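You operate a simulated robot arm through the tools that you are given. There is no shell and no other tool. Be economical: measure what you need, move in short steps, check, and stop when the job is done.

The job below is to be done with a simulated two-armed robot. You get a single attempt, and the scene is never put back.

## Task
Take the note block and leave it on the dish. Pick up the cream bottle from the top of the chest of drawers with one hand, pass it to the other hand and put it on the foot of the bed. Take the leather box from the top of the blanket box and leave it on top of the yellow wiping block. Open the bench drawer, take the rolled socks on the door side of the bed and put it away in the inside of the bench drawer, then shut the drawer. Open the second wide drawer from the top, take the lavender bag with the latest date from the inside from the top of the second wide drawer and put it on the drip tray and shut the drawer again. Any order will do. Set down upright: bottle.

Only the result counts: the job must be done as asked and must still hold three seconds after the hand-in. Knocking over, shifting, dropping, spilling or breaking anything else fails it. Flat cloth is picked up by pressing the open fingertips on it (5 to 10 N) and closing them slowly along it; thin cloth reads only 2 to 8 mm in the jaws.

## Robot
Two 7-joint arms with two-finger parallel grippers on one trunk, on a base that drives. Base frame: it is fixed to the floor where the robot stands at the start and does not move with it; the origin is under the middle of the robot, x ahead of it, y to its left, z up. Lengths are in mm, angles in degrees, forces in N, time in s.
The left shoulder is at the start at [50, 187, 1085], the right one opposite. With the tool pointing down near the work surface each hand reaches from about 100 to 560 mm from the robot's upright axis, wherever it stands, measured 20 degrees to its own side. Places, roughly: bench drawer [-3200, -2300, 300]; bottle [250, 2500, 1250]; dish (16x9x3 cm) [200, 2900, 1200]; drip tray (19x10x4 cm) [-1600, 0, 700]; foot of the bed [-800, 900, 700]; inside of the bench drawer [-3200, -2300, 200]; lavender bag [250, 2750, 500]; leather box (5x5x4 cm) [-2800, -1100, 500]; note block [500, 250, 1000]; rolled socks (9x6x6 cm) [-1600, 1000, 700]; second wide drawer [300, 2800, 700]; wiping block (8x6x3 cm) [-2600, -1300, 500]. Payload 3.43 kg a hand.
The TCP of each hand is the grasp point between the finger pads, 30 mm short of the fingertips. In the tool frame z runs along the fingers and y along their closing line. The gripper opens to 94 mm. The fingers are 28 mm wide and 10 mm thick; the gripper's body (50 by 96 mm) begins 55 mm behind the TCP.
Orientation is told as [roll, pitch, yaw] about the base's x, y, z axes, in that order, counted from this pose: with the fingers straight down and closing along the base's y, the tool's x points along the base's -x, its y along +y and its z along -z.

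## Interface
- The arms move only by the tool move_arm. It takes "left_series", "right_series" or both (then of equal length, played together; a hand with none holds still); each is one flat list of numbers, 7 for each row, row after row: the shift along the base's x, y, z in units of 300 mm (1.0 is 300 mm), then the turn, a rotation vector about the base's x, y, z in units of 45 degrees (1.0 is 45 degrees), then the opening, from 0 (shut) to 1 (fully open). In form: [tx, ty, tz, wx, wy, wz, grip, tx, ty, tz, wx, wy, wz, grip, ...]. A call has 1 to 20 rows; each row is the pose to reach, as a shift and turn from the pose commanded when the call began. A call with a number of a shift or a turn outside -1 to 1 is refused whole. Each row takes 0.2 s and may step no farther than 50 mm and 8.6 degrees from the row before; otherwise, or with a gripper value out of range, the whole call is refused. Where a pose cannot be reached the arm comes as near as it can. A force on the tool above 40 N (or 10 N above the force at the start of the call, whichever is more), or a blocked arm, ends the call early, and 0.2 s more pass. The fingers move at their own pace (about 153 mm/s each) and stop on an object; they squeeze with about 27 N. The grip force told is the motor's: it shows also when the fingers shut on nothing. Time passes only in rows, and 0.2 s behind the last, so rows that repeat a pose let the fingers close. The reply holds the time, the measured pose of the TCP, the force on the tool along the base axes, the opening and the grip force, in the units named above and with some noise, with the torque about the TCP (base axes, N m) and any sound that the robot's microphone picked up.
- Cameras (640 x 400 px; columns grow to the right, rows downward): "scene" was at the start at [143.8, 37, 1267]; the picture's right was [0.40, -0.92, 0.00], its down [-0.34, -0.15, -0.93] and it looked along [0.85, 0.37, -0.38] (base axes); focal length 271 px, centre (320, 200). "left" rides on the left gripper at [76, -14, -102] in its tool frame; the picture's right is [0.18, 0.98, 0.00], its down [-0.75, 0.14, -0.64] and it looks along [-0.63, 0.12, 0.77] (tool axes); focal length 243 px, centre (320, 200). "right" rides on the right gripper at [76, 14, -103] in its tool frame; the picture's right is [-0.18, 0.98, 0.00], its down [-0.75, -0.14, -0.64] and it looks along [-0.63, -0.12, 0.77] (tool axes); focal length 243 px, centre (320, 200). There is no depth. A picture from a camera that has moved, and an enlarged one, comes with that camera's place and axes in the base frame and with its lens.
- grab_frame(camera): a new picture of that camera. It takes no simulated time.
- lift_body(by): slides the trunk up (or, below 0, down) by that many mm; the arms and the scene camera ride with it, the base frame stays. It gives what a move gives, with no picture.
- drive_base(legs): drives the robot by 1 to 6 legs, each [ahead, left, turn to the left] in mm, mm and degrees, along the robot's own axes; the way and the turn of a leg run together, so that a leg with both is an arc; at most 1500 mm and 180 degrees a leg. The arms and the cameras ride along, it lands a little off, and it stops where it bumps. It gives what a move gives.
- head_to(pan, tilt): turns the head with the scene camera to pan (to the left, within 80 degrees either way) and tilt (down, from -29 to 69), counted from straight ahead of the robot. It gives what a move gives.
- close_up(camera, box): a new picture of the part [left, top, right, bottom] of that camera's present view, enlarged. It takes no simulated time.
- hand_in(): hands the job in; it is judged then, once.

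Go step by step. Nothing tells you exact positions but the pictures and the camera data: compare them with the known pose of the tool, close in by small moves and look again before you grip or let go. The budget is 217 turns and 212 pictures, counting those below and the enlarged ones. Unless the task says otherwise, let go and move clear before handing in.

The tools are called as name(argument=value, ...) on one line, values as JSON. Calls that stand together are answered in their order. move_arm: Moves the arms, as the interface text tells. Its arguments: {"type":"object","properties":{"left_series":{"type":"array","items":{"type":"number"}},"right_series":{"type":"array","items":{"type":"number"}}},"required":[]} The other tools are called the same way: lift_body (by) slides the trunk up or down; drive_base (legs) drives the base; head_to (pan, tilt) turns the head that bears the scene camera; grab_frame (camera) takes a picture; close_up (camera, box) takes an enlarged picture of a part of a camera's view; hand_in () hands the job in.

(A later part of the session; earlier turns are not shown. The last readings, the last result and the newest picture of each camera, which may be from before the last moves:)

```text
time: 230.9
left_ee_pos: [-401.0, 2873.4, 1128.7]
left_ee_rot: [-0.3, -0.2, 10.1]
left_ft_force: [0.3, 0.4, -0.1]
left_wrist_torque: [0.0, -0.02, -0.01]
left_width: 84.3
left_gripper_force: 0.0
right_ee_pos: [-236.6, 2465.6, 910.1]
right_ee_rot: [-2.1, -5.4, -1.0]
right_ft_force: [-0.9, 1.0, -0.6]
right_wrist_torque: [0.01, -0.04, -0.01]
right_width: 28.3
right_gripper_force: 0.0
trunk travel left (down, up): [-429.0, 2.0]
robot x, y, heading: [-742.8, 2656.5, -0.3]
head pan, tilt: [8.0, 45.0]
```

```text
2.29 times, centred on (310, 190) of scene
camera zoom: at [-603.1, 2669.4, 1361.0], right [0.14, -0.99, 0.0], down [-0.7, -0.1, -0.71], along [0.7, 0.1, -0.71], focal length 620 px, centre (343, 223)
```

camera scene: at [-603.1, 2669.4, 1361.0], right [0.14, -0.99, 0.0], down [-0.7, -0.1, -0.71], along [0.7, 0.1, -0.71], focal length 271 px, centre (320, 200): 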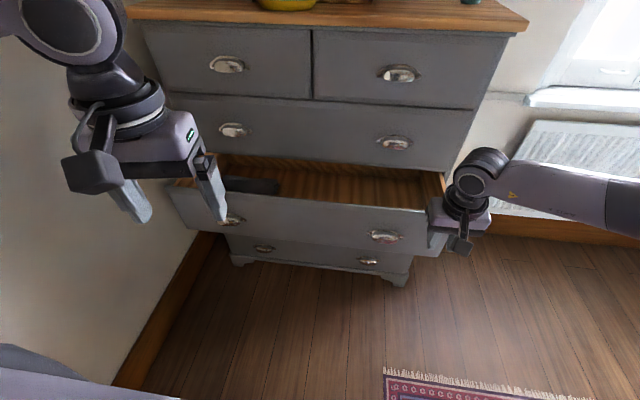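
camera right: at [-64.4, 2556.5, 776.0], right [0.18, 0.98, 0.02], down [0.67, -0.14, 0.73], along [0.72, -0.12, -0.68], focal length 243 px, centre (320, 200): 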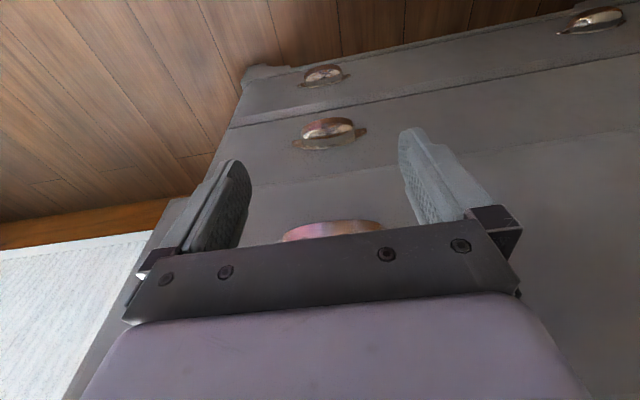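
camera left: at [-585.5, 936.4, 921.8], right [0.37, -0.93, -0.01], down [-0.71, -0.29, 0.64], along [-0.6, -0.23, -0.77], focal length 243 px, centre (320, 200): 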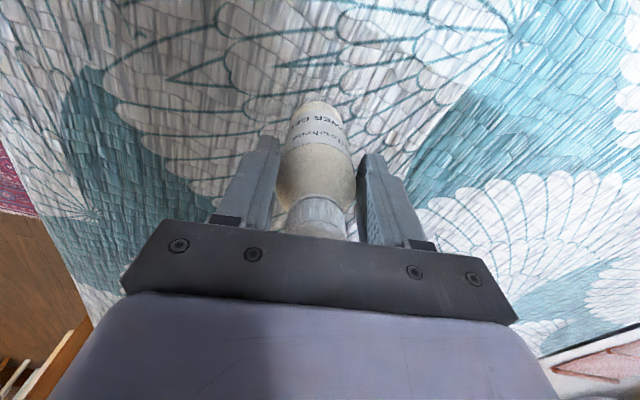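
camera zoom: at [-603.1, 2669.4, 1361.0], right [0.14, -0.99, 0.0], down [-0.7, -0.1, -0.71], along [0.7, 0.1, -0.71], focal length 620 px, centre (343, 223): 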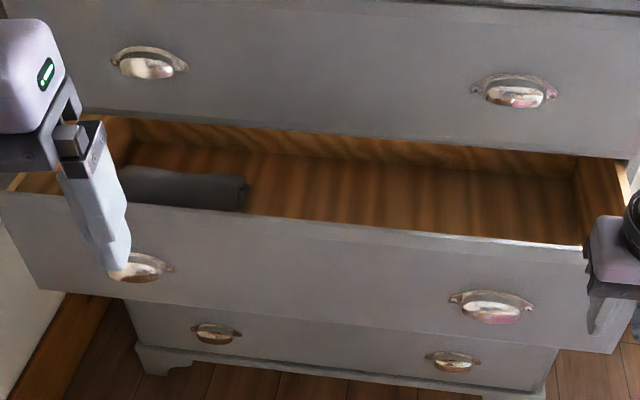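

The bags are probably right behind the drawer front, hidden from here. I'll move closer and look down with the left hand camera.

drive_base(legs=[[220, 0, 0]])

move_arm(left_series=[0.1, -0.08, -0.06, 0, 0, -0.1, 0.9, 0.2, -0.16, -0.12, 0, 0, -0.2, 0.9, 0.3, -0.24, -0.18, 0, 0, -0.22, 0.9, 0.36, -0.32, -0.24, 0, 0, -0.22, 0.9])

grab_frame(camera="left")

grab_frame(camera="scene")

```text
time: 232.6
left_ee_pos: [-177.1, 2873.9, 1128.6]
left_ee_rot: [-0.4, -0.2, 10.2]
left_ft_force: [0.0, -0.6, -0.6]
left_wrist_torque: [-0.02, 0.0, -0.01]
left_width: 84.6
left_gripper_force: 0.0
right_ee_pos: [-13.5, 2466.6, 910.3]
right_ee_rot: [-2.1, -5.4, -0.9]
right_ft_force: [0.2, 0.4, 0.5]
right_wrist_torque: [0.0, 0.04, 0.05]
right_width: 28.3
right_gripper_force: 0.0
trunk travel left (down, up): [-429.0, 2.0]
robot x, y, heading: [-520.7, 2657.9, -0.1]
head pan, tilt: [8.0, 45.0]
```

```text
time: 233.6
left_ee_pos: [-87.6, 2809.3, 1068.4]
left_ee_rot: [-0.5, -0.3, 0.5]
left_ft_force: [0.6, -0.5, 0.4]
left_wrist_torque: [-0.01, -0.01, 0.05]
left_width: 84.7
left_gripper_force: 0.0
left hand out of reach, approached as far as the arm can: row 3, 4
right_ee_pos: [-14.7, 2468.0, 910.3]
right_ee_rot: [-2.1, -5.4, -0.7]
right_ft_force: [-0.2, -0.5, 0.5]
right_wrist_torque: [-0.01, 0.03, 0.0]
right_width: 28.4
right_gripper_force: 0.2
trunk travel left (down, up): [-429.0, 2.0]
robot x, y, heading: [-521.8, 2657.2, -0.0]
head pan, tilt: [8.0, 45.0]
```

```text
83 pictures are left
camera left: at [-164.2, 2797.1, 1170.5], right [-0.19, 0.98, -0.01], down [0.75, 0.15, 0.64], along [0.63, 0.12, -0.76], focal length 243 px, centre (320, 200)
```

left: 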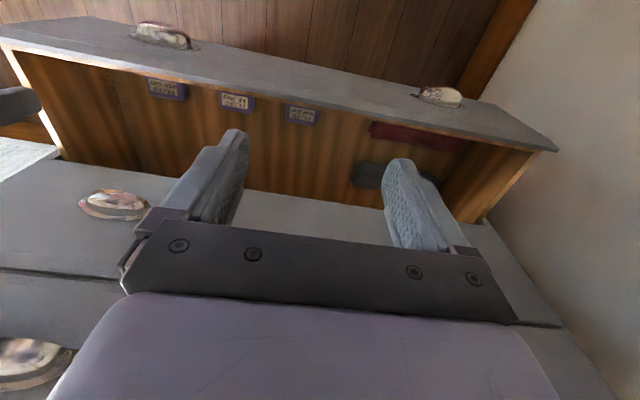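

```text
82 pictures are left
camera scene: at [-381.4, 2669.9, 1361.1], right [0.14, -0.99, 0.0], down [-0.7, -0.1, -0.71], along [0.7, 0.1, -0.71], focal length 271 px, centre (320, 200)
```

scene: 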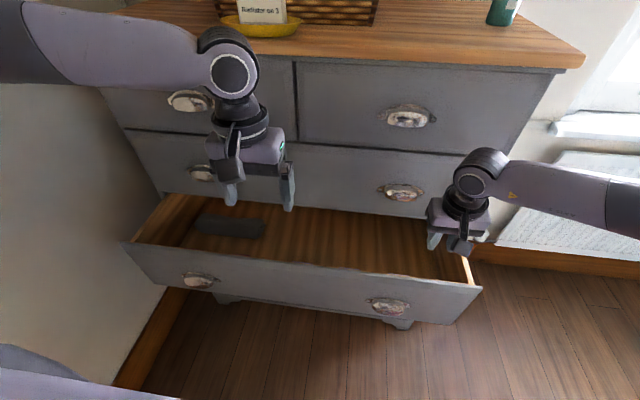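

Three labelled bags lie just behind the drawer front. Zoom to read the dates.

close_up(camera="left", box=[140, 70, 240, 130])

close_up(camera="left", box=[235, 80, 335, 140])

```text
6.40 times, centred on (190, 100) of left
camera zoom: at [-164.2, 2797.1, 1170.5], right [-0.19, 0.98, -0.01], down [0.75, 0.15, 0.64], along [0.63, 0.12, -0.76], focal length 1553 px, centre (1152, 840)
```

zoom: 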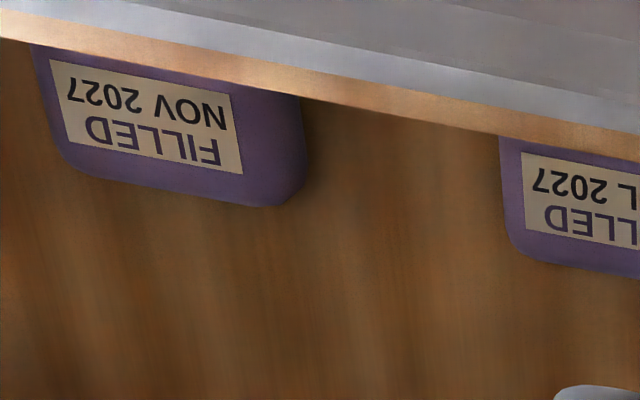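

```text
6.40 times, centred on (285, 110) of left
camera zoom: at [-164.2, 2797.1, 1170.5], right [-0.19, 0.98, -0.01], down [0.75, 0.15, 0.64], along [0.63, 0.12, -0.76], focal length 1553 px, centre (544, 776)
```

zoom: 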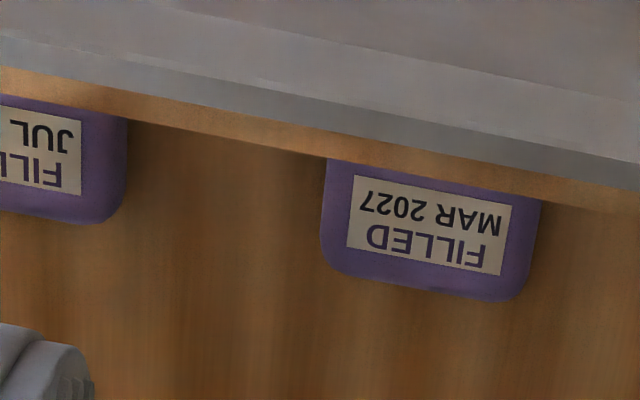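

Latest is NOV 2027, at about (30, 2512) — the bag at the right end. I retract the left hand, move 100 mm closer, and turn the right hand to yaw 90 so its camera clears the drawer front.

move_arm(left_series=[-0.12, 0.05, 0, 0, 0, 0, 0.9, -0.24, 0.1, 0, 0, 0, 0, 0.9, -0.36, 0.15, 0, 0, 0, 0, 0.9, -0.45, 0.2, 0, 0, 0, 0, 0.9, -0.45, 0.2, 0, 0, 0, 0, 0.9, -0.45, 0.2, 0, 0, 0, 0, 0.9], right_series=[-0.05, 0, 0.04, 0, 0.06, 0.17, 0.5, -0.1, 0, 0.08, 0, 0.1, 0.34, 0.7, -0.15, 0, 0.12, 0, 0.1, 0.51, 1, -0.2, 0, 0.16, 0, 0.1, 0.68, 1, -0.2, 0, 0.2, 0, 0.1, 0.85, 1, -0.2, 0, 0.2, 0, 0.1, 0.98, 1])

move_arm(right_series=[0, 0, 0, 0, 0, 0.17, 1, 0, 0, 0, 0, 0, 0.34, 1, 0, 0, 0, 0, 0, 0.51, 1, 0, 0, 0, 0, 0, 0.68, 1, 0, 0, 0, 0, 0, 0.85, 1, 0, 0, 0, 0, 0, 1, 1])

drive_base(legs=[[100, 0, 0]])

grab_frame(camera="right")

```text
time: 235.0
left_ee_pos: [-224.0, 2870.6, 1066.4]
left_ee_rot: [-0.5, -0.2, 0.4]
left_ft_force: [0.2, 0.7, 0.1]
left_wrist_torque: [-0.03, 0.0, -0.02]
left_width: 84.4
left_gripper_force: 0.0
right_ee_pos: [-74.1, 2467.5, 970.0]
right_ee_rot: [-0.5, -1.3, 43.4]
right_ft_force: [-0.5, 0.5, 0.2]
right_wrist_torque: [-0.02, 0.0, -0.01]
right_width: 94.0
right_gripper_force: 0.1
trunk travel left (down, up): [-429.0, 2.0]
robot x, y, heading: [-517.8, 2660.1, 0.2]
head pan, tilt: [8.0, 45.0]
```

```text
time: 236.4
left_ee_pos: [-222.7, 2874.4, 1064.5]
left_ee_rot: [-0.7, -0.1, 0.4]
left_ft_force: [0.1, 1.1, -0.7]
left_wrist_torque: [-0.06, 0.04, 0.01]
left_width: 84.4
left_gripper_force: 0.0
right_ee_pos: [-184.8, 2488.7, 920.7]
right_ee_rot: [-3.7, -1.3, 85.8]
right_ft_force: [-0.8, -2.1, -3.1]
right_wrist_torque: [0.18, -0.11, -0.01]
right_width: 94.0
right_gripper_force: 0.0
right hand out of reach, approached as far as the arm can: row 2, 3, 4, 5, 6
trunk travel left (down, up): [-429.0, 2.0]
robot x, y, heading: [-521.9, 2657.7, 0.2]
head pan, tilt: [8.0, 45.0]
```

```text
time: 237.6
left_ee_pos: [-120.0, 2870.1, 1066.1]
left_ee_rot: [-0.4, -0.2, 0.3]
left_ft_force: [0.0, 0.9, 0.2]
left_wrist_torque: [-0.01, 0.03, 0.0]
left_width: 84.9
left_gripper_force: 0.0
right_ee_pos: [-83.0, 2482.5, 917.0]
right_ee_rot: [-3.4, -1.3, 85.5]
right_ft_force: [-0.1, 0.2, -0.4]
right_wrist_torque: [0.03, 0.02, 0.03]
right_width: 94.0
right_gripper_force: 0.0
trunk travel left (down, up): [-429.0, 2.0]
robot x, y, heading: [-418.8, 2659.7, 0.0]
head pan, tilt: [8.0, 45.0]
```

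```text
79 pictures are left
camera right: at [-109.2, 2406.8, 1019.3], right [-0.96, 0.26, -0.06], down [0.16, 0.73, 0.67], along [0.22, 0.63, -0.74], focal length 243 px, centre (320, 200)
```

right: 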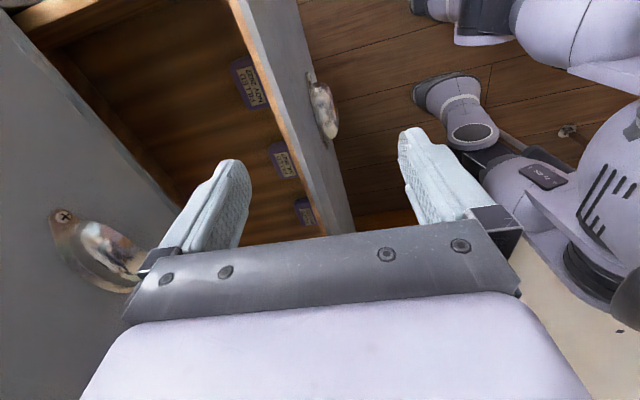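

The camera view works. The Nov bag is at about (57, 2489), top z≈606. I move over it.

move_arm(right_series=[0.12, 0, 0, 0, 0.04, 0.05, 0.9, 0.25, 0.01, -0.05, 0, 0.08, 0.1, 0.9, 0.38, 0.02, -0.12, 0, 0.08, 0.1, 0.9, 0.46, 0.023, -0.2, 0, 0.08, 0.1, 0.9])

grab_frame(camera="right")

```text
time: 238.6
left_ee_pos: [-119.7, 2870.2, 1066.4]
left_ee_rot: [-0.6, -0.2, 0.4]
left_ft_force: [-0.3, 0.4, 0.7]
left_wrist_torque: [-0.02, -0.01, 0.0]
left_width: 84.7
left_gripper_force: 0.1
right_ee_pos: [-70.4, 2506.7, 831.9]
right_ee_rot: [-1.5, -1.1, 89.3]
right_ft_force: [-0.2, -0.4, 0.3]
right_wrist_torque: [0.02, 0.04, -0.02]
right_width: 84.6
right_gripper_force: 0.1
right hand out of reach, approached as far as the arm can: row 1, 2, 3, 4
trunk travel left (down, up): [-429.0, 2.0]
robot x, y, heading: [-418.5, 2660.9, -0.0]
head pan, tilt: [8.0, 45.0]
```

```text
78 pictures are left
camera right: at [-87.5, 2429.5, 933.8], right [-0.98, 0.2, -0.02], down [0.13, 0.74, 0.66], along [0.15, 0.64, -0.75], focal length 243 px, centre (320, 200)
```

right: 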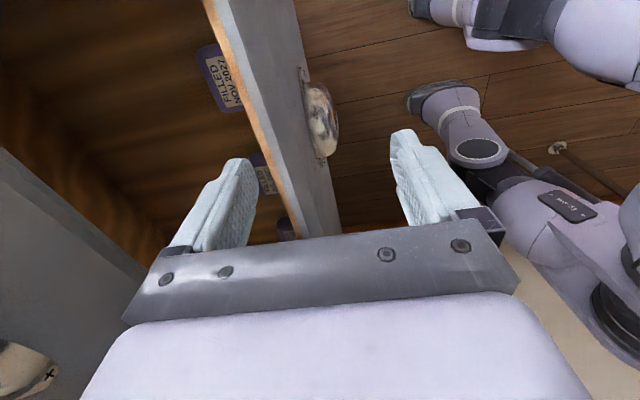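

The right arm can't extend in this posture. I'll use the left hand (yaw −90 worked well for it before): raise the right hand clear, slide the base right by 350 mm, and turn the left hand.

move_arm(right_series=[-0.02, 0, 0.12, 0, 0, 0, 0.9, -0.1, 0, 0.26, 0, 0, 0, 0.9, -0.22, 0, 0.32, 0, 0, 0, 0.9, -0.22, 0, 0.32, 0, 0, 0, 0.9, -0.22, 0, 0.32, 0, 0, 0, 0.9, -0.22, 0, 0.32, 0, 0, 0, 0.9], left_series=[0, 0, 0.02, 0, 0, -0.17, 1, 0, 0, 0.04, 0, 0, -0.34, 1, 0, 0, 0.06, 0, 0, -0.51, 1, 0, 0, 0.06, 0, 0, -0.68, 1, 0, 0, 0.06, 0, 0, -0.85, 1, 0, 0, 0.06, 0, 0, -1, 1])

move_arm(left_series=[0, 0, 0, 0, 0, -0.17, 1, 0, 0, 0, 0, 0, -0.34, 1, 0, 0, 0, 0, 0, -0.51, 1, 0, 0, 0, 0, 0, -0.68, 1, 0, 0, 0, 0, 0, -0.85, 1, 0, 0, 0, 0, 0, -1, 1])

drive_base(legs=[[0, -340, 0]])

grab_frame(camera="left")

```text
time: 240.0
left_ee_pos: [-119.5, 2870.8, 1085.1]
left_ee_rot: [-0.5, -0.3, -44.8]
left_ft_force: [0.5, -0.7, -0.4]
left_wrist_torque: [0.01, 0.04, -0.01]
left_width: 94.1
left_gripper_force: 0.1
right_ee_pos: [-134.7, 2507.9, 933.0]
right_ee_rot: [0.1, -1.2, 89.9]
right_ft_force: [-0.5, 0.6, 0.0]
right_wrist_torque: [0.01, -0.01, -0.02]
right_width: 84.6
right_gripper_force: 0.0
right hand out of reach, approached as far as the arm can: row 1, 2
trunk travel left (down, up): [-429.0, 2.0]
robot x, y, heading: [-418.6, 2660.2, 0.0]
head pan, tilt: [8.0, 45.0]
```

```text
time: 241.4
left_ee_pos: [-120.0, 2869.3, 1084.6]
left_ee_rot: [-0.3, -0.2, -89.8]
left_ft_force: [-0.6, 0.2, -0.7]
left_wrist_torque: [-0.02, 0.04, 0.02]
left_width: 94.2
left_gripper_force: 0.2
right_ee_pos: [-134.7, 2509.5, 931.7]
right_ee_rot: [0.0, -1.2, 89.8]
right_ft_force: [-1.0, -0.4, 0.9]
right_wrist_torque: [-0.04, -0.03, -0.02]
right_width: 84.7
right_gripper_force: 0.2
trunk travel left (down, up): [-429.0, 2.0]
robot x, y, heading: [-416.1, 2657.2, -0.0]
head pan, tilt: [8.0, 45.0]
```

```text
time: 243.6
left_ee_pos: [-120.4, 2524.6, 1084.2]
left_ee_rot: [-0.5, -0.2, -89.1]
left_ft_force: [0.3, 0.3, 0.9]
left_wrist_torque: [0.04, 0.01, 0.02]
left_width: 93.9
left_gripper_force: 0.0
right_ee_pos: [-132.1, 2163.4, 932.2]
right_ee_rot: [0.0, -1.2, 90.4]
right_ft_force: [0.8, -0.5, -0.5]
right_wrist_torque: [0.04, -0.01, 0.01]
right_width: 84.6
right_gripper_force: 0.0
trunk travel left (down, up): [-429.0, 2.0]
robot x, y, heading: [-417.7, 2310.4, 0.6]
head pan, tilt: [8.0, 45.0]
```

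```text
77 pictures are left
camera left: at [-134.7, 2601.7, 1187.3], right [0.98, 0.2, -0.01], down [0.16, -0.75, 0.64], along [0.12, -0.63, -0.77], focal length 243 px, centre (320, 200)
```

left: 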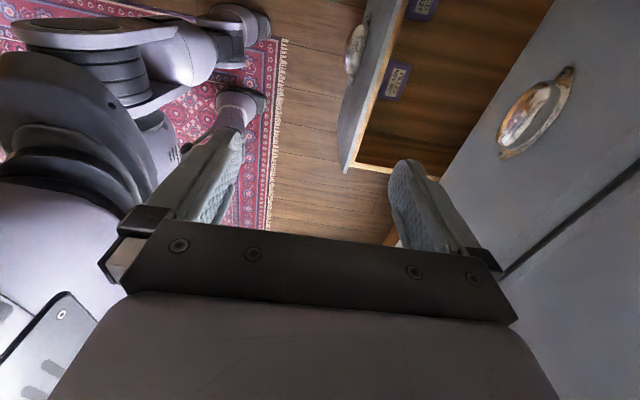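

The Nov bag is at about (52, 2493). I move the left hand over it.

move_arm(left_series=[0.15, -0.03, -0.03, 0, 0, 0, 1, 0.3, -0.06, -0.06, 0, 0, 0, 1, 0.45, -0.09, -0.1, 0, 0, 0, 1, 0.575, -0.105, -0.15, 0, 0, 0, 1])

grab_frame(camera="left")

```text
time: 244.6
left_ee_pos: [49.1, 2500.4, 1042.6]
left_ee_rot: [-0.5, -0.2, -89.2]
left_ft_force: [-0.8, 1.2, -0.3]
left_wrist_torque: [0.04, -0.04, -0.02]
left_width: 94.2
left_gripper_force: 0.1
left hand out of reach, approached as far as the arm can: row 4
right_ee_pos: [-133.1, 2164.4, 931.9]
right_ee_rot: [0.0, -1.3, 90.3]
right_ft_force: [-1.4, 0.0, 0.1]
right_wrist_torque: [0.0, 0.02, 0.01]
right_width: 84.6
right_gripper_force: 0.0
trunk travel left (down, up): [-429.0, 2.0]
robot x, y, heading: [-417.4, 2310.8, 0.6]
head pan, tilt: [8.0, 45.0]
```

```text
76 pictures are left
camera left: at [34.7, 2576.3, 1144.8], right [0.98, 0.2, -0.01], down [0.16, -0.75, 0.64], along [0.12, -0.63, -0.76], focal length 243 px, centre (320, 200)
```

left: 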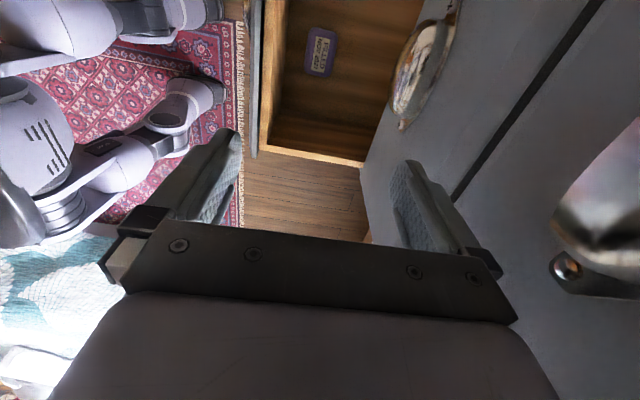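

Clear view: bag x 17–76, y 2453–2532. I trim the position and lower the trunk.

move_arm(left_series=[-0.008, -0.022, 0, 0, 0, 0, 1])

lift_body(by=-320)

grab_frame(camera="left")

```text
time: 245.0
left_ee_pos: [43.9, 2495.3, 1042.7]
left_ee_rot: [-0.3, -0.4, -89.3]
left_ft_force: [-0.2, 0.0, -0.4]
left_wrist_torque: [-0.01, 0.02, 0.01]
left_width: 94.0
left_gripper_force: 0.1
right_ee_pos: [-133.1, 2163.5, 931.8]
right_ee_rot: [0.1, -1.2, 90.4]
right_ft_force: [0.9, 1.0, -0.2]
right_wrist_torque: [-0.01, -0.01, -0.02]
right_width: 84.7
right_gripper_force: 0.1
trunk travel left (down, up): [-429.0, 2.0]
robot x, y, heading: [-418.9, 2311.7, 0.2]
head pan, tilt: [8.0, 45.0]
```

```text
time: 248.2
left_ee_pos: [44.2, 2494.2, 722.6]
left_ee_rot: [-0.5, -0.3, -89.1]
left_ft_force: [-0.3, -0.1, 0.0]
left_wrist_torque: [-0.01, 0.01, 0.02]
left_width: 94.0
left_gripper_force: 0.2
right_ee_pos: [-133.3, 2163.2, 611.5]
right_ee_rot: [-0.1, -1.2, 90.4]
right_ft_force: [0.2, 0.2, -0.8]
right_wrist_torque: [-0.02, -0.02, -0.01]
right_width: 84.4
right_gripper_force: 0.1
trunk travel left (down, up): [-109.0, 322.0]
robot x, y, heading: [-415.5, 2311.7, 0.5]
head pan, tilt: [8.0, 45.0]
```

```text
75 pictures are left
camera left: at [29.6, 2571.8, 825.6], right [0.98, 0.2, -0.01], down [0.16, -0.75, 0.64], along [0.12, -0.63, -0.76], focal length 243 px, centre (320, 200)
```

left: 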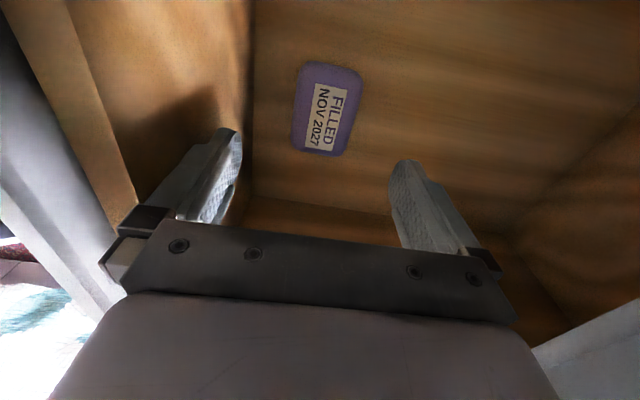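

Aligned (bag centre ≈ (48, 2494), top z≈597). I trim +4 mm and lower further.

move_arm(left_series=[0.012, 0, 0, 0, 0, 0, 0.92])

lift_body(by=-95)

grab_frame(camera="left")

```text
time: 248.6
left_ee_pos: [47.4, 2496.0, 722.8]
left_ee_rot: [-0.3, -0.4, -89.2]
left_ft_force: [-0.2, -0.5, 0.6]
left_wrist_torque: [-0.02, -0.02, 0.0]
left_width: 86.4
left_gripper_force: 0.1
right_ee_pos: [-132.6, 2163.4, 613.4]
right_ee_rot: [0.0, -1.2, 90.4]
right_ft_force: [-0.9, 0.3, 0.0]
right_wrist_torque: [0.03, -0.01, -0.02]
right_width: 84.7
right_gripper_force: 0.0
trunk travel left (down, up): [-109.0, 322.0]
robot x, y, heading: [-416.7, 2311.4, 0.4]
head pan, tilt: [8.0, 45.0]
```

```text
time: 249.9
left_ee_pos: [47.0, 2496.9, 626.8]
left_ee_rot: [-0.2, -0.3, -89.1]
left_ft_force: [0.8, -0.7, 0.7]
left_wrist_torque: [0.01, 0.02, -0.01]
left_width: 86.5
left_gripper_force: 0.1
right_ee_pos: [-133.5, 2162.7, 517.1]
right_ee_rot: [0.0, -1.2, 90.4]
right_ft_force: [-0.2, -0.5, 0.5]
right_wrist_torque: [0.0, -0.03, 0.0]
right_width: 84.7
right_gripper_force: 0.0
trunk travel left (down, up): [-14.0, 417.0]
robot x, y, heading: [-415.3, 2312.1, 0.6]
head pan, tilt: [8.0, 45.0]
```

```text
74 pictures are left
camera left: at [32.0, 2573.5, 730.3], right [0.98, 0.2, -0.01], down [0.15, -0.75, 0.65], along [0.12, -0.63, -0.76], focal length 243 px, centre (320, 200)
```

left: 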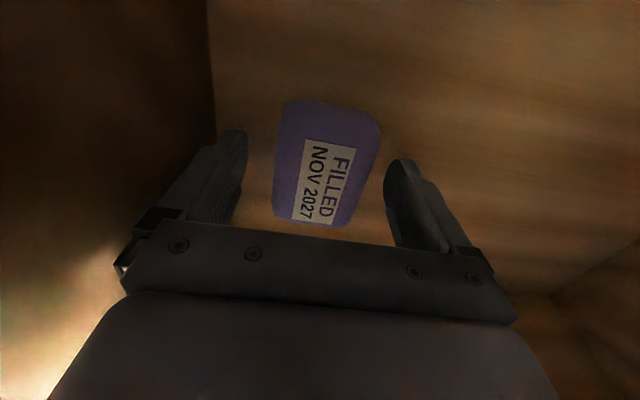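

The bag lies between the fingers. Lower gently in small steps to near the drawer floor.

move_arm(left_series=[0.01, 0, -0.02, 0, 0, 0, 0.92, 0.01, 0, -0.035, 0, 0, 0, 0.92, 0.01, 0, -0.05, 0, 0, 0, 0.92])

```text
time: 250.7
left_ee_pos: [45.6, 2500.0, 615.9]
left_ee_rot: [0.0, -0.6, -89.2]
left_ft_force: [0.3, -0.5, 7.8]
left_wrist_torque: [0.1, -0.13, 0.03]
left_width: 86.5
left_gripper_force: 0.1
left hand out of reach, approached as far as the arm can: row 1, 2, 3
right_ee_pos: [-133.5, 2162.3, 517.4]
right_ee_rot: [0.0, -1.2, 90.4]
right_ft_force: [0.3, 0.0, -0.1]
right_wrist_torque: [0.04, 0.0, 0.02]
right_width: 84.6
right_gripper_force: 0.1
trunk travel left (down, up): [-14.0, 417.0]
robot x, y, heading: [-415.6, 2312.9, 0.7]
head pan, tilt: [8.0, 45.0]
```

Tips touch the floor (7.8 N). Close on the bag.

move_arm(left_series=[0, 0, 0.003, 0, 0, 0, 0.8, 0, 0, 0.003, 0, 0, 0, 0.6, 0, 0, 0.003, 0, 0, 0, 0.4, 0, 0, 0.003, 0, 0, 0, 0.2, 0, 0, 0.003, 0, 0, 0, 0.2])

grab_frame(camera="left")

```text
time: 251.9
left_ee_pos: [46.5, 2500.3, 616.7]
left_ee_rot: [-0.2, -0.4, -89.2]
left_ft_force: [4.1, -0.6, 4.6]
left_wrist_torque: [0.08, -0.31, -0.01]
left_width: 59.2
left_gripper_force: 27.1
right_ee_pos: [-134.0, 2163.9, 516.6]
right_ee_rot: [0.0, -1.2, 90.4]
right_ft_force: [-0.4, -0.1, 0.3]
right_wrist_torque: [0.01, -0.01, 0.02]
right_width: 84.4
right_gripper_force: 0.1
trunk travel left (down, up): [-14.0, 417.0]
robot x, y, heading: [-413.0, 2308.0, 0.5]
head pan, tilt: [8.0, 45.0]
```

```text
73 pictures are left
camera left: at [31.4, 2578.2, 718.7], right [0.98, 0.2, -0.01], down [0.15, -0.75, 0.65], along [0.12, -0.63, -0.76], focal length 243 px, centre (320, 200)
```

left: 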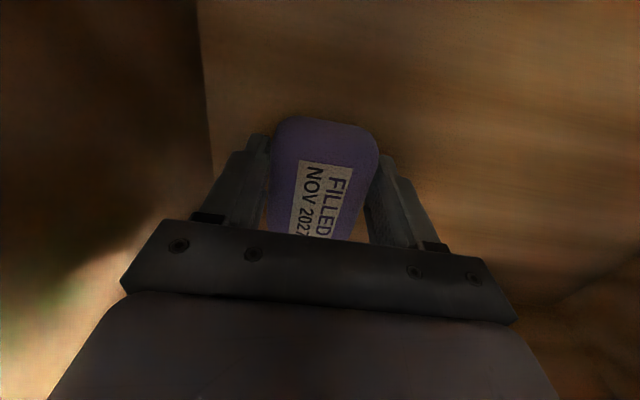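

Gripped at 59 mm. Lift by the trunk.

lift_body(by=40)

lift_body(by=370)

grab_frame(camera="left")

```text
time: 252.7
left_ee_pos: [46.6, 2501.3, 657.0]
left_ee_rot: [-0.3, -0.4, -89.2]
left_ft_force: [1.1, -0.4, -0.6]
left_wrist_torque: [0.01, -0.02, -0.01]
left_width: 59.4
left_gripper_force: 27.0
right_ee_pos: [-133.8, 2163.4, 556.8]
right_ee_rot: [0.0, -1.2, 90.4]
right_ft_force: [-0.1, -0.5, 0.5]
right_wrist_torque: [0.0, 0.0, -0.01]
right_width: 84.8
right_gripper_force: 0.0
trunk travel left (down, up): [-54.0, 377.0]
robot x, y, heading: [-413.1, 2308.2, 0.6]
head pan, tilt: [8.0, 45.0]
```

```text
time: 256.3
left_ee_pos: [44.9, 2500.8, 1025.2]
left_ee_rot: [-0.3, -0.3, -89.2]
left_ft_force: [1.5, -0.5, -0.5]
left_wrist_torque: [0.0, -0.02, -0.01]
left_width: 59.6
left_gripper_force: 26.9
right_ee_pos: [-132.1, 2163.5, 926.1]
right_ee_rot: [0.0, -1.2, 90.5]
right_ft_force: [0.3, 0.3, 0.0]
right_wrist_torque: [-0.03, -0.03, -0.03]
right_width: 85.0
right_gripper_force: 0.0
trunk travel left (down, up): [-424.0, 7.0]
robot x, y, heading: [-419.5, 2310.2, 0.4]
head pan, tilt: [8.0, 45.0]
```

```text
72 pictures are left
camera left: at [31.5, 2578.2, 1128.3], right [0.98, 0.2, -0.01], down [0.15, -0.75, 0.65], along [0.12, -0.63, -0.76], focal length 243 px, centre (320, 200)
```

left: 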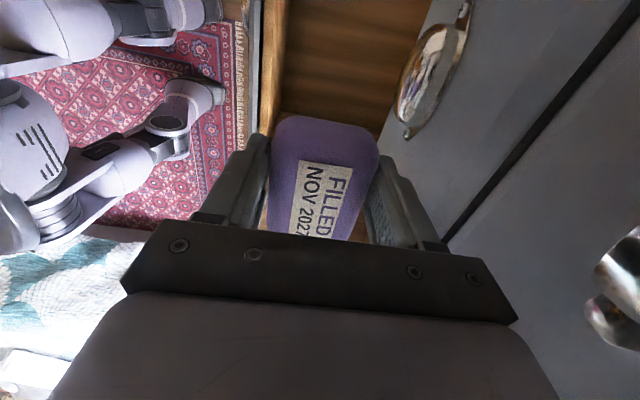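

Got the bag. I retract the left hand, back off and slide to y≈2690 to push the drawer shut with the right hand's closed fingers.

move_arm(left_series=[-0.15, 0, 0.02, 0, 0, 0, 0.2, -0.3, 0, 0.04, 0, 0, 0, 0.2, -0.45, 0, 0.06, 0, 0, 0, 0.2, -0.6, 0, 0.06, 0, 0, 0, 0.2, -0.7, 0, 0.06, 0, 0, 0, 0.2], right_series=[0, 0.05, 0, 0, 0, 0, 0, 0.03, 0.1, 0, 0, 0, 0, 0, 0.06, 0.16, 0, 0, 0, 0, 0, 0.1, 0.22, 0, 0, 0, 0, 0, 0.13, 0.28, 0, 0, 0, 0, 0])

drive_base(legs=[[-140, 0, 0], [0, 370, 0]])

lift_body(by=-200)

grab_frame(camera="scene")

```text
time: 257.5
left_ee_pos: [-161.4, 2497.5, 1045.0]
left_ee_rot: [-0.4, -0.4, -89.2]
left_ft_force: [0.6, 0.2, 0.4]
left_wrist_torque: [-0.04, 0.05, 0.0]
left_width: 59.4
left_gripper_force: 27.6
left hand out of reach, approached as far as the arm can: row 5
right_ee_pos: [-93.1, 2250.1, 927.1]
right_ee_rot: [-0.1, -1.2, 90.5]
right_ft_force: [-0.7, -0.7, 0.0]
right_wrist_torque: [-0.02, 0.04, 0.02]
right_width: 0.1
right_gripper_force: 27.2
trunk travel left (down, up): [-424.0, 7.0]
robot x, y, heading: [-417.9, 2309.3, 0.5]
head pan, tilt: [8.0, 45.0]
```

```text
time: 260.7
left_ee_pos: [-299.9, 2862.5, 1045.8]
left_ee_rot: [-0.4, -0.4, -89.3]
left_ft_force: [-0.6, 0.1, -1.0]
left_wrist_torque: [-0.03, 0.05, 0.0]
left_width: 59.6
left_gripper_force: 26.8
right_ee_pos: [-233.4, 2612.4, 928.6]
right_ee_rot: [0.0, -1.1, 90.4]
right_ft_force: [0.2, -0.3, -0.4]
right_wrist_torque: [0.01, 0.02, 0.02]
right_width: 0.0
right_gripper_force: 26.9
trunk travel left (down, up): [-424.0, 7.0]
robot x, y, heading: [-553.7, 2671.4, 0.5]
head pan, tilt: [8.0, 45.0]
```

```text
time: 262.9
left_ee_pos: [-300.1, 2861.5, 845.1]
left_ee_rot: [-0.5, -0.3, -89.3]
left_ft_force: [0.1, 0.1, -0.7]
left_wrist_torque: [-0.03, -0.04, 0.0]
left_width: 59.4
left_gripper_force: 27.0
right_ee_pos: [-233.5, 2612.5, 728.5]
right_ee_rot: [0.0, -1.2, 90.4]
right_ft_force: [-0.9, 0.1, 0.4]
right_wrist_torque: [-0.02, -0.01, -0.03]
right_width: 0.1
right_gripper_force: 27.2
trunk travel left (down, up): [-224.0, 207.0]
robot x, y, heading: [-556.3, 2676.3, 0.5]
head pan, tilt: [8.0, 45.0]
```

```text
71 pictures are left
camera scene: at [-417.2, 2686.4, 1156.1], right [0.15, -0.99, 0.0], down [-0.7, -0.1, -0.71], along [0.7, 0.1, -0.71], focal length 271 px, centre (320, 200)
```

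scene: 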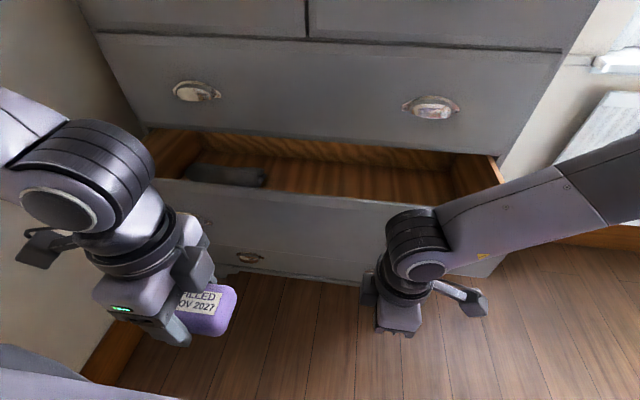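

I lower 40 mm more so the hand's front meets the drawer panel, then drive forward to push it in.

lift_body(by=-45)

drive_base(legs=[[120, 0, 0], [60, 0, 0], [60, 0, 0]])

grab_frame(camera="scene")

```text
time: 263.8
left_ee_pos: [-301.2, 2860.5, 801.1]
left_ee_rot: [-0.2, -0.4, -89.4]
left_ft_force: [-0.7, -0.4, -0.2]
left_wrist_torque: [0.01, -0.01, 0.03]
left_width: 59.3
left_gripper_force: 27.0
right_ee_pos: [-234.4, 2612.0, 682.8]
right_ee_rot: [-0.1, -1.2, 90.5]
right_ft_force: [-0.2, -0.3, 0.0]
right_wrist_torque: [0.01, -0.01, 0.01]
right_width: 0.0
right_gripper_force: 27.1
trunk travel left (down, up): [-179.0, 252.0]
robot x, y, heading: [-554.2, 2672.1, 0.4]
head pan, tilt: [8.0, 45.0]
```

```text
time: 266.1
left_ee_pos: [-61.9, 2861.0, 800.3]
left_ee_rot: [-0.4, -0.4, -89.5]
left_ft_force: [-0.5, 0.4, -0.4]
left_wrist_torque: [-0.01, -0.03, 0.02]
left_width: 59.4
left_gripper_force: 27.3
right_ee_pos: [3.3, 2613.0, 682.8]
right_ee_rot: [0.0, -1.2, 90.1]
right_ft_force: [0.8, -0.1, -0.1]
right_wrist_torque: [0.02, 0.0, 0.02]
right_width: 0.0
right_gripper_force: 26.5
trunk travel left (down, up): [-179.0, 252.0]
robot x, y, heading: [-319.6, 2672.0, 0.1]
head pan, tilt: [8.0, 45.0]
```

```text
70 pictures are left
camera scene: at [-179.9, 2687.0, 1111.0], right [0.14, -0.99, 0.0], down [-0.7, -0.1, -0.71], along [0.7, 0.1, -0.71], focal length 271 px, centre (320, 200)
```

scene: 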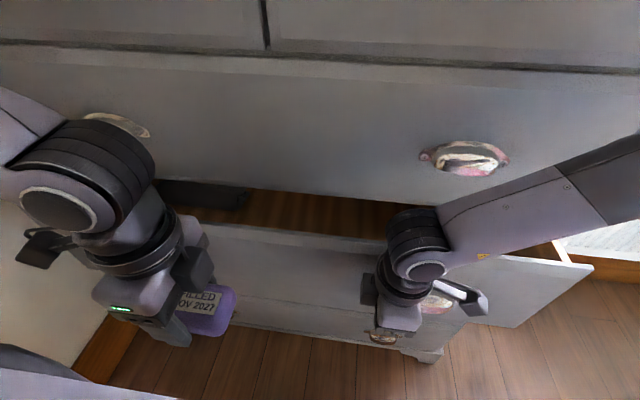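

The drawer is going in. Continue in small legs.

drive_base(legs=[[40, 0, 0], [25, 0, 0], [20, 0, 0]])

grab_frame(camera="scene")

```text
time: 267.8
left_ee_pos: [8.7, 2861.3, 801.6]
left_ee_rot: [-0.2, -0.3, -89.7]
left_ft_force: [0.3, 0.2, 0.6]
left_wrist_torque: [-0.02, 0.0, 0.02]
left_width: 59.4
left_gripper_force: 27.0
right_ee_pos: [67.1, 2612.5, 683.8]
right_ee_rot: [0.5, -1.2, 91.1]
right_ft_force: [0.3, 0.3, 0.7]
right_wrist_torque: [0.01, 0.0, 0.01]
right_width: 0.2
right_gripper_force: 27.0
trunk travel left (down, up): [-179.0, 252.0]
robot x, y, heading: [-249.6, 2674.7, -0.0]
head pan, tilt: [8.0, 45.0]
stopped in leg 3: the robot was blocked; the commanded pose is now the measured one
```

```text
69 pictures are left
camera scene: at [-109.4, 2686.2, 1111.6], right [0.14, -0.99, 0.0], down [-0.7, -0.1, -0.71], along [0.7, 0.1, -0.7], focal length 271 px, centre (320, 200)
```

scene: 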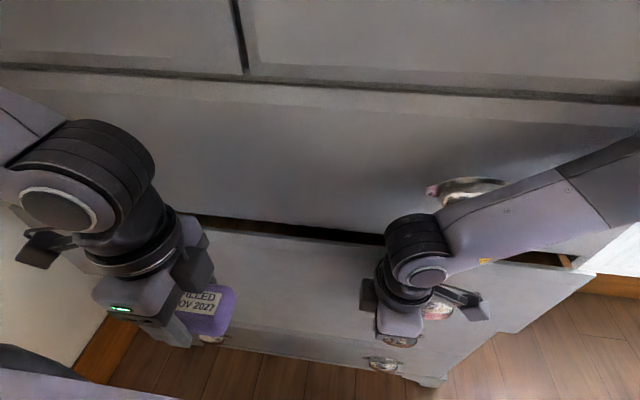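

Nearly shut, but the hand's body reaches the upper front first. I back off, tilt the hand so the fingertips lead, and push the rest.

drive_base(legs=[[-110, 0, 0]])

move_arm(right_series=[0, 0, 0, 0, -0.18, 0, 0, 0, 0, 0, 0, -0.36, 0, 0, 0, 0, 0, 0, -0.54, 0, 0, 0, 0, 0, 0, -0.72, 0, 0, 0, 0, 0, 0, -0.9, 0, 0])

grab_frame(camera="scene")

```text
time: 269.0
left_ee_pos: [-96.7, 2860.3, 800.7]
left_ee_rot: [-0.4, -0.5, -89.8]
left_ft_force: [0.8, 0.6, -0.4]
left_wrist_torque: [0.01, -0.01, -0.01]
left_width: 59.7
left_gripper_force: 27.4
right_ee_pos: [-38.8, 2610.8, 683.0]
right_ee_rot: [0.7, -1.1, 90.8]
right_ft_force: [-0.1, 0.2, 0.1]
right_wrist_torque: [-0.04, -0.02, -0.01]
right_width: 0.0
right_gripper_force: 27.5
trunk travel left (down, up): [-179.0, 252.0]
robot x, y, heading: [-354.9, 2670.6, -0.2]
head pan, tilt: [8.0, 45.0]
```

```text
time: 270.2
left_ee_pos: [-96.7, 2859.7, 800.4]
left_ee_rot: [-0.3, -0.4, -89.8]
left_ft_force: [0.0, -0.3, -0.3]
left_wrist_torque: [-0.02, -0.01, -0.01]
left_width: 59.6
left_gripper_force: 27.1
right_ee_pos: [-39.9, 2611.5, 682.5]
right_ee_rot: [-40.0, -0.2, 91.4]
right_ft_force: [0.5, 0.5, -0.1]
right_wrist_torque: [0.01, 0.03, -0.01]
right_width: 0.0
right_gripper_force: 26.7
trunk travel left (down, up): [-179.0, 252.0]
robot x, y, heading: [-355.2, 2678.2, 0.0]
head pan, tilt: [8.0, 45.0]
```

```text
68 pictures are left
camera scene: at [-214.7, 2686.5, 1111.1], right [0.14, -0.99, 0.0], down [-0.7, -0.1, -0.71], along [0.7, 0.1, -0.71], focal length 271 px, centre (320, 200)
```

scene: 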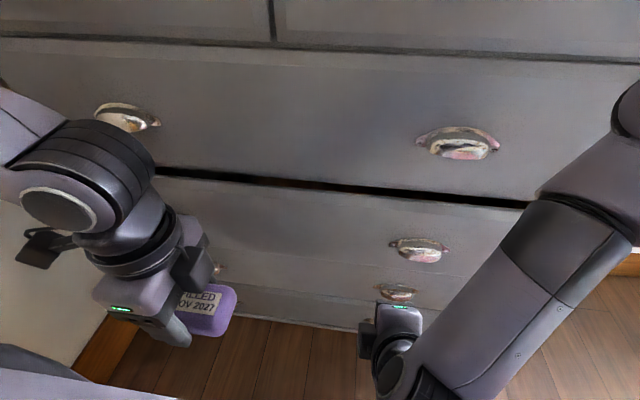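

drive_base(legs=[[95, 0, 0], [20, 0, 0], [15, 0, 0], [10, 0, 0]])

drive_base(legs=[[-120, 0, 0]])

grab_frame(camera="scene")

```text
time: 271.8
left_ee_pos: [7.8, 2860.4, 802.1]
left_ee_rot: [-0.2, -0.4, -89.9]
left_ft_force: [-0.6, -0.4, -0.1]
left_wrist_torque: [0.01, -0.02, -0.03]
left_width: 59.4
left_gripper_force: 27.4
right_ee_pos: [63.0, 2609.8, 683.1]
right_ee_rot: [-39.9, -0.3, 91.3]
right_ft_force: [0.7, 0.2, 0.8]
right_wrist_torque: [0.02, -0.02, 0.0]
right_width: 0.0
right_gripper_force: 26.5
trunk travel left (down, up): [-179.0, 252.0]
robot x, y, heading: [-249.3, 2676.4, -0.0]
head pan, tilt: [8.0, 45.0]
stopped in leg 2: the robot was blocked; the commanded pose is now the measured one
```

```text
time: 273.1
left_ee_pos: [-110.7, 2861.5, 800.5]
left_ee_rot: [-0.3, -0.4, -89.7]
left_ft_force: [0.3, -0.5, -0.4]
left_wrist_torque: [0.01, -0.03, -0.02]
left_width: 59.2
left_gripper_force: 27.3
right_ee_pos: [-54.7, 2611.9, 680.2]
right_ee_rot: [-39.6, -0.4, 91.5]
right_ft_force: [-0.4, 0.7, 0.0]
right_wrist_torque: [-0.01, 0.05, -0.01]
right_width: 0.2
right_gripper_force: 27.5
trunk travel left (down, up): [-179.0, 252.0]
robot x, y, heading: [-367.6, 2674.2, 0.4]
head pan, tilt: [8.0, 45.0]
```

```text
67 pictures are left
camera scene: at [-228.2, 2687.0, 1111.1], right [0.14, -0.99, 0.0], down [-0.7, -0.1, -0.71], along [0.7, 0.1, -0.71], focal length 271 px, centre (320, 200)
```

scene: 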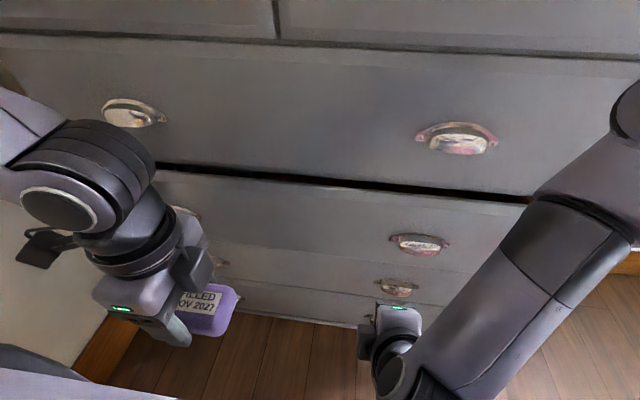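

The base itself stopped short before the fingertips touched. I extend the right arm 45 mm and push again.

move_arm(right_series=[0.08, 0, 0, 0, 0, 0, 0, 0.17, 0, 0, 0, 0, 0, 0])

drive_base(legs=[[70, 0, 0], [20, 0, 0], [15, 0, 0]])

grab_frame(camera="scene")

```text
time: 273.6
left_ee_pos: [-109.9, 2861.2, 800.9]
left_ee_rot: [-0.5, -0.4, -89.6]
left_ft_force: [0.0, 0.0, -1.0]
left_wrist_torque: [0.04, 0.04, 0.0]
left_width: 59.7
left_gripper_force: 27.4
right_ee_pos: [-4.2, 2610.5, 683.2]
right_ee_rot: [-39.6, -0.3, 91.8]
right_ft_force: [-0.5, 0.5, -0.9]
right_wrist_torque: [-0.03, 0.0, 0.0]
right_width: 0.0
right_gripper_force: 26.7
trunk travel left (down, up): [-179.0, 252.0]
robot x, y, heading: [-367.7, 2676.5, 0.3]
head pan, tilt: [8.0, 45.0]
```

```text
time: 275.4
left_ee_pos: [-3.5, 2862.0, 799.5]
left_ee_rot: [-0.4, -0.5, -89.5]
left_ft_force: [-0.1, 0.1, -0.9]
left_wrist_torque: [-0.02, 0.02, -0.01]
left_width: 59.6
left_gripper_force: 27.4
right_ee_pos: [102.0, 2610.3, 682.5]
right_ee_rot: [-39.6, -0.2, 91.6]
right_ft_force: [-0.4, 0.2, 0.5]
right_wrist_torque: [-0.01, 0.02, -0.03]
right_width: 0.0
right_gripper_force: 26.9
trunk travel left (down, up): [-179.0, 252.0]
robot x, y, heading: [-261.6, 2670.6, 0.1]
head pan, tilt: [8.0, 45.0]
```

```text
66 pictures are left
camera scene: at [-122.6, 2687.6, 1111.0], right [0.14, -0.99, 0.0], down [-0.7, -0.1, -0.71], along [0.7, 0.1, -0.71], focal length 271 px, centre (320, 200)
```

scene: 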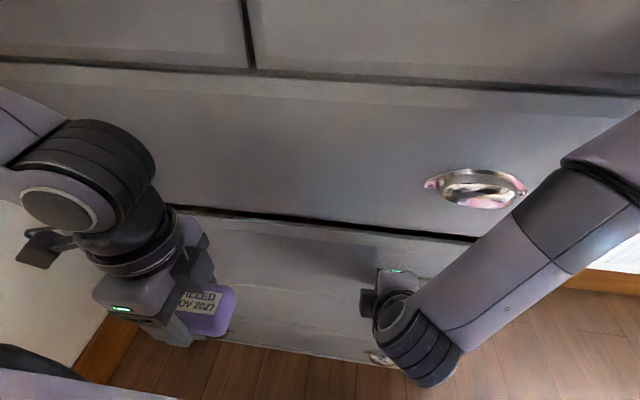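

Gap is thinner. I push on with the arm until resistance.

move_arm(right_series=[0.02, 0, 0, 0, 0, 0, 0, 0.04, 0, 0, 0, 0, 0, 0, 0.06, 0, 0, 0, 0, 0, 0, 0.08, 0, 0, 0, 0, 0, 0, 0.1, 0, 0, 0, 0, 0, 0, 0.12, 0, 0, 0, 0, 0, 0])

close_up(camera="scene", box=[180, 180, 480, 290])

```text
time: 276.4
left_ee_pos: [-7.4, 2861.8, 800.5]
left_ee_rot: [-0.3, -0.5, -89.6]
left_ft_force: [-0.3, -0.2, -0.6]
left_wrist_torque: [0.01, 0.0, -0.02]
left_width: 59.4
left_gripper_force: 27.1
right_ee_pos: [116.6, 2611.7, 682.6]
right_ee_rot: [-38.7, -0.2, 91.9]
right_ft_force: [-9.7, -1.2, 7.1]
right_wrist_torque: [-0.12, 0.02, -0.14]
right_width: 0.0
right_gripper_force: 27.0
trunk travel left (down, up): [-179.0, 252.0]
robot x, y, heading: [-265.1, 2675.0, 0.4]
head pan, tilt: [8.0, 45.0]
stopped in row 4 (right hand): the force on the tool passed its limit (the readings are from after the stop); the commanded pose is now the measured one
```

```text
2.13 times, centred on (330, 235) of scene
camera zoom: at [-124.1, 2687.4, 1111.3], right [0.14, -0.99, 0.0], down [-0.7, -0.1, -0.71], along [0.7, 0.1, -0.71], focal length 579 px, centre (299, 125)
```

zoom: 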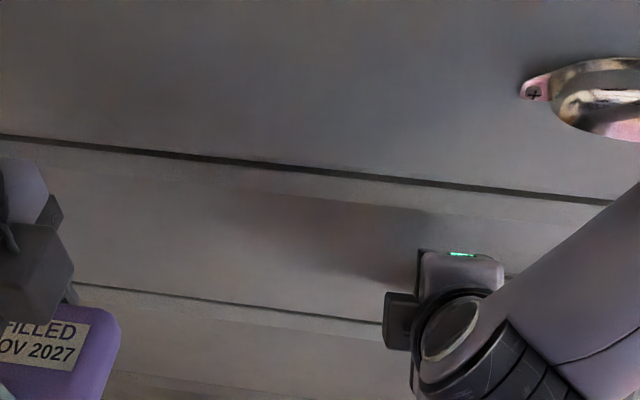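

The drawer is shut. I retract the right hand, raise the trunk, and drive around to the door side of the bed with the bag in the left hand.

drive_base(legs=[[-200, 0, 0]])

move_arm(right_series=[-0.08, -0.05, 0.02, 0, 0.18, 0, 0.3, -0.16, -0.1, 0.04, 0, 0.36, 0, 0.6, -0.24, -0.15, 0.06, 0, 0.54, 0, 0.9, -0.32, -0.2, 0.08, 0, 0.72, 0, 0.9, -0.35, -0.25, 0.1, 0, 0.88, 0, 0.9])

lift_body(by=180)

drive_base(legs=[[-250, 0, 0], [0, -800, 0], [-1330, 0, 0]])

head_to(pan=-20, tilt=35)

grab_frame(camera="scene")

```text
time: 278.0
left_ee_pos: [-202.3, 2862.4, 799.6]
left_ee_rot: [-0.5, -0.5, -89.2]
left_ft_force: [0.6, 1.0, -0.7]
left_wrist_torque: [0.01, 0.01, 0.0]
left_width: 59.4
left_gripper_force: 27.4
right_ee_pos: [-77.0, 2613.3, 681.2]
right_ee_rot: [-38.9, -0.2, 92.3]
right_ft_force: [0.1, 0.1, -0.3]
right_wrist_torque: [-0.01, 0.0, 0.01]
right_width: 0.0
right_gripper_force: 27.0
trunk travel left (down, up): [-179.0, 252.0]
robot x, y, heading: [-456.5, 2675.9, 0.3]
head pan, tilt: [8.0, 45.0]
```

```text
time: 279.2
left_ee_pos: [-201.8, 2860.6, 800.2]
left_ee_rot: [-0.5, -0.3, -89.2]
left_ft_force: [0.5, -0.3, -0.4]
left_wrist_torque: [-0.01, -0.02, 0.02]
left_width: 59.3
left_gripper_force: 26.9
right_ee_pos: [-182.6, 2537.1, 713.8]
right_ee_rot: [0.9, -1.5, 91.6]
right_ft_force: [-1.2, -0.1, -0.2]
right_wrist_torque: [0.03, 0.0, 0.04]
right_width: 84.6
right_gripper_force: 0.1
trunk travel left (down, up): [-179.0, 252.0]
robot x, y, heading: [-456.3, 2678.1, 0.7]
head pan, tilt: [8.0, 45.0]
```

```text
time: 281.2
left_ee_pos: [-202.6, 2861.3, 979.6]
left_ee_rot: [-0.3, -0.4, -89.2]
left_ft_force: [-0.1, -0.4, 0.1]
left_wrist_torque: [-0.03, 0.0, 0.01]
left_width: 59.6
left_gripper_force: 27.0
right_ee_pos: [-181.4, 2537.5, 892.4]
right_ee_rot: [0.7, -1.5, 91.6]
right_ft_force: [-0.2, -0.2, -0.1]
right_wrist_torque: [-0.02, 0.03, -0.01]
right_width: 84.7
right_gripper_force: 0.0
trunk travel left (down, up): [-359.0, 72.0]
robot x, y, heading: [-456.7, 2675.8, 0.7]
head pan, tilt: [8.0, 45.0]
```

```text
time: 293.2
left_ee_pos: [-1801.2, 2057.9, 980.7]
left_ee_rot: [-0.3, -0.3, -88.6]
left_ft_force: [-1.0, -0.2, -0.3]
left_wrist_torque: [-0.01, 0.02, 0.01]
left_width: 59.5
left_gripper_force: 26.8
right_ee_pos: [-1779.0, 1732.4, 892.2]
right_ee_rot: [0.8, -1.6, 92.2]
right_ft_force: [0.7, 0.0, 0.2]
right_wrist_torque: [-0.03, -0.01, 0.04]
right_width: 84.5
right_gripper_force: 0.1
trunk travel left (down, up): [-359.0, 72.0]
robot x, y, heading: [-2056.7, 1866.6, 0.9]
head pan, tilt: [8.0, 45.0]
```

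```text
time: 294.2
left_ee_pos: [-1801.8, 2056.8, 979.8]
left_ee_rot: [-0.4, -0.4, -88.7]
left_ft_force: [0.5, 0.1, -0.8]
left_wrist_torque: [0.0, 0.0, -0.02]
left_width: 59.3
left_gripper_force: 27.2
right_ee_pos: [-1777.6, 1733.8, 892.7]
right_ee_rot: [0.8, -1.6, 92.2]
right_ft_force: [0.2, 0.8, -0.3]
right_wrist_torque: [0.02, 0.01, -0.01]
right_width: 84.9
right_gripper_force: 0.0
trunk travel left (down, up): [-359.0, 72.0]
robot x, y, heading: [-2050.0, 1865.0, 1.2]
head pan, tilt: [-20.0, 35.0]
```

```text
64 pictures are left
camera scene: at [-1913.6, 1840.3, 1305.9], right [-0.32, -0.95, 0.0], down [-0.54, 0.19, -0.82], along [0.78, -0.26, -0.57], focal length 271 px, centre (320, 200)
```

scene: 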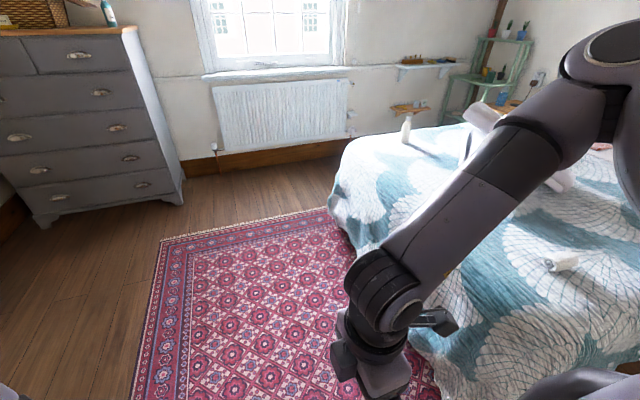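

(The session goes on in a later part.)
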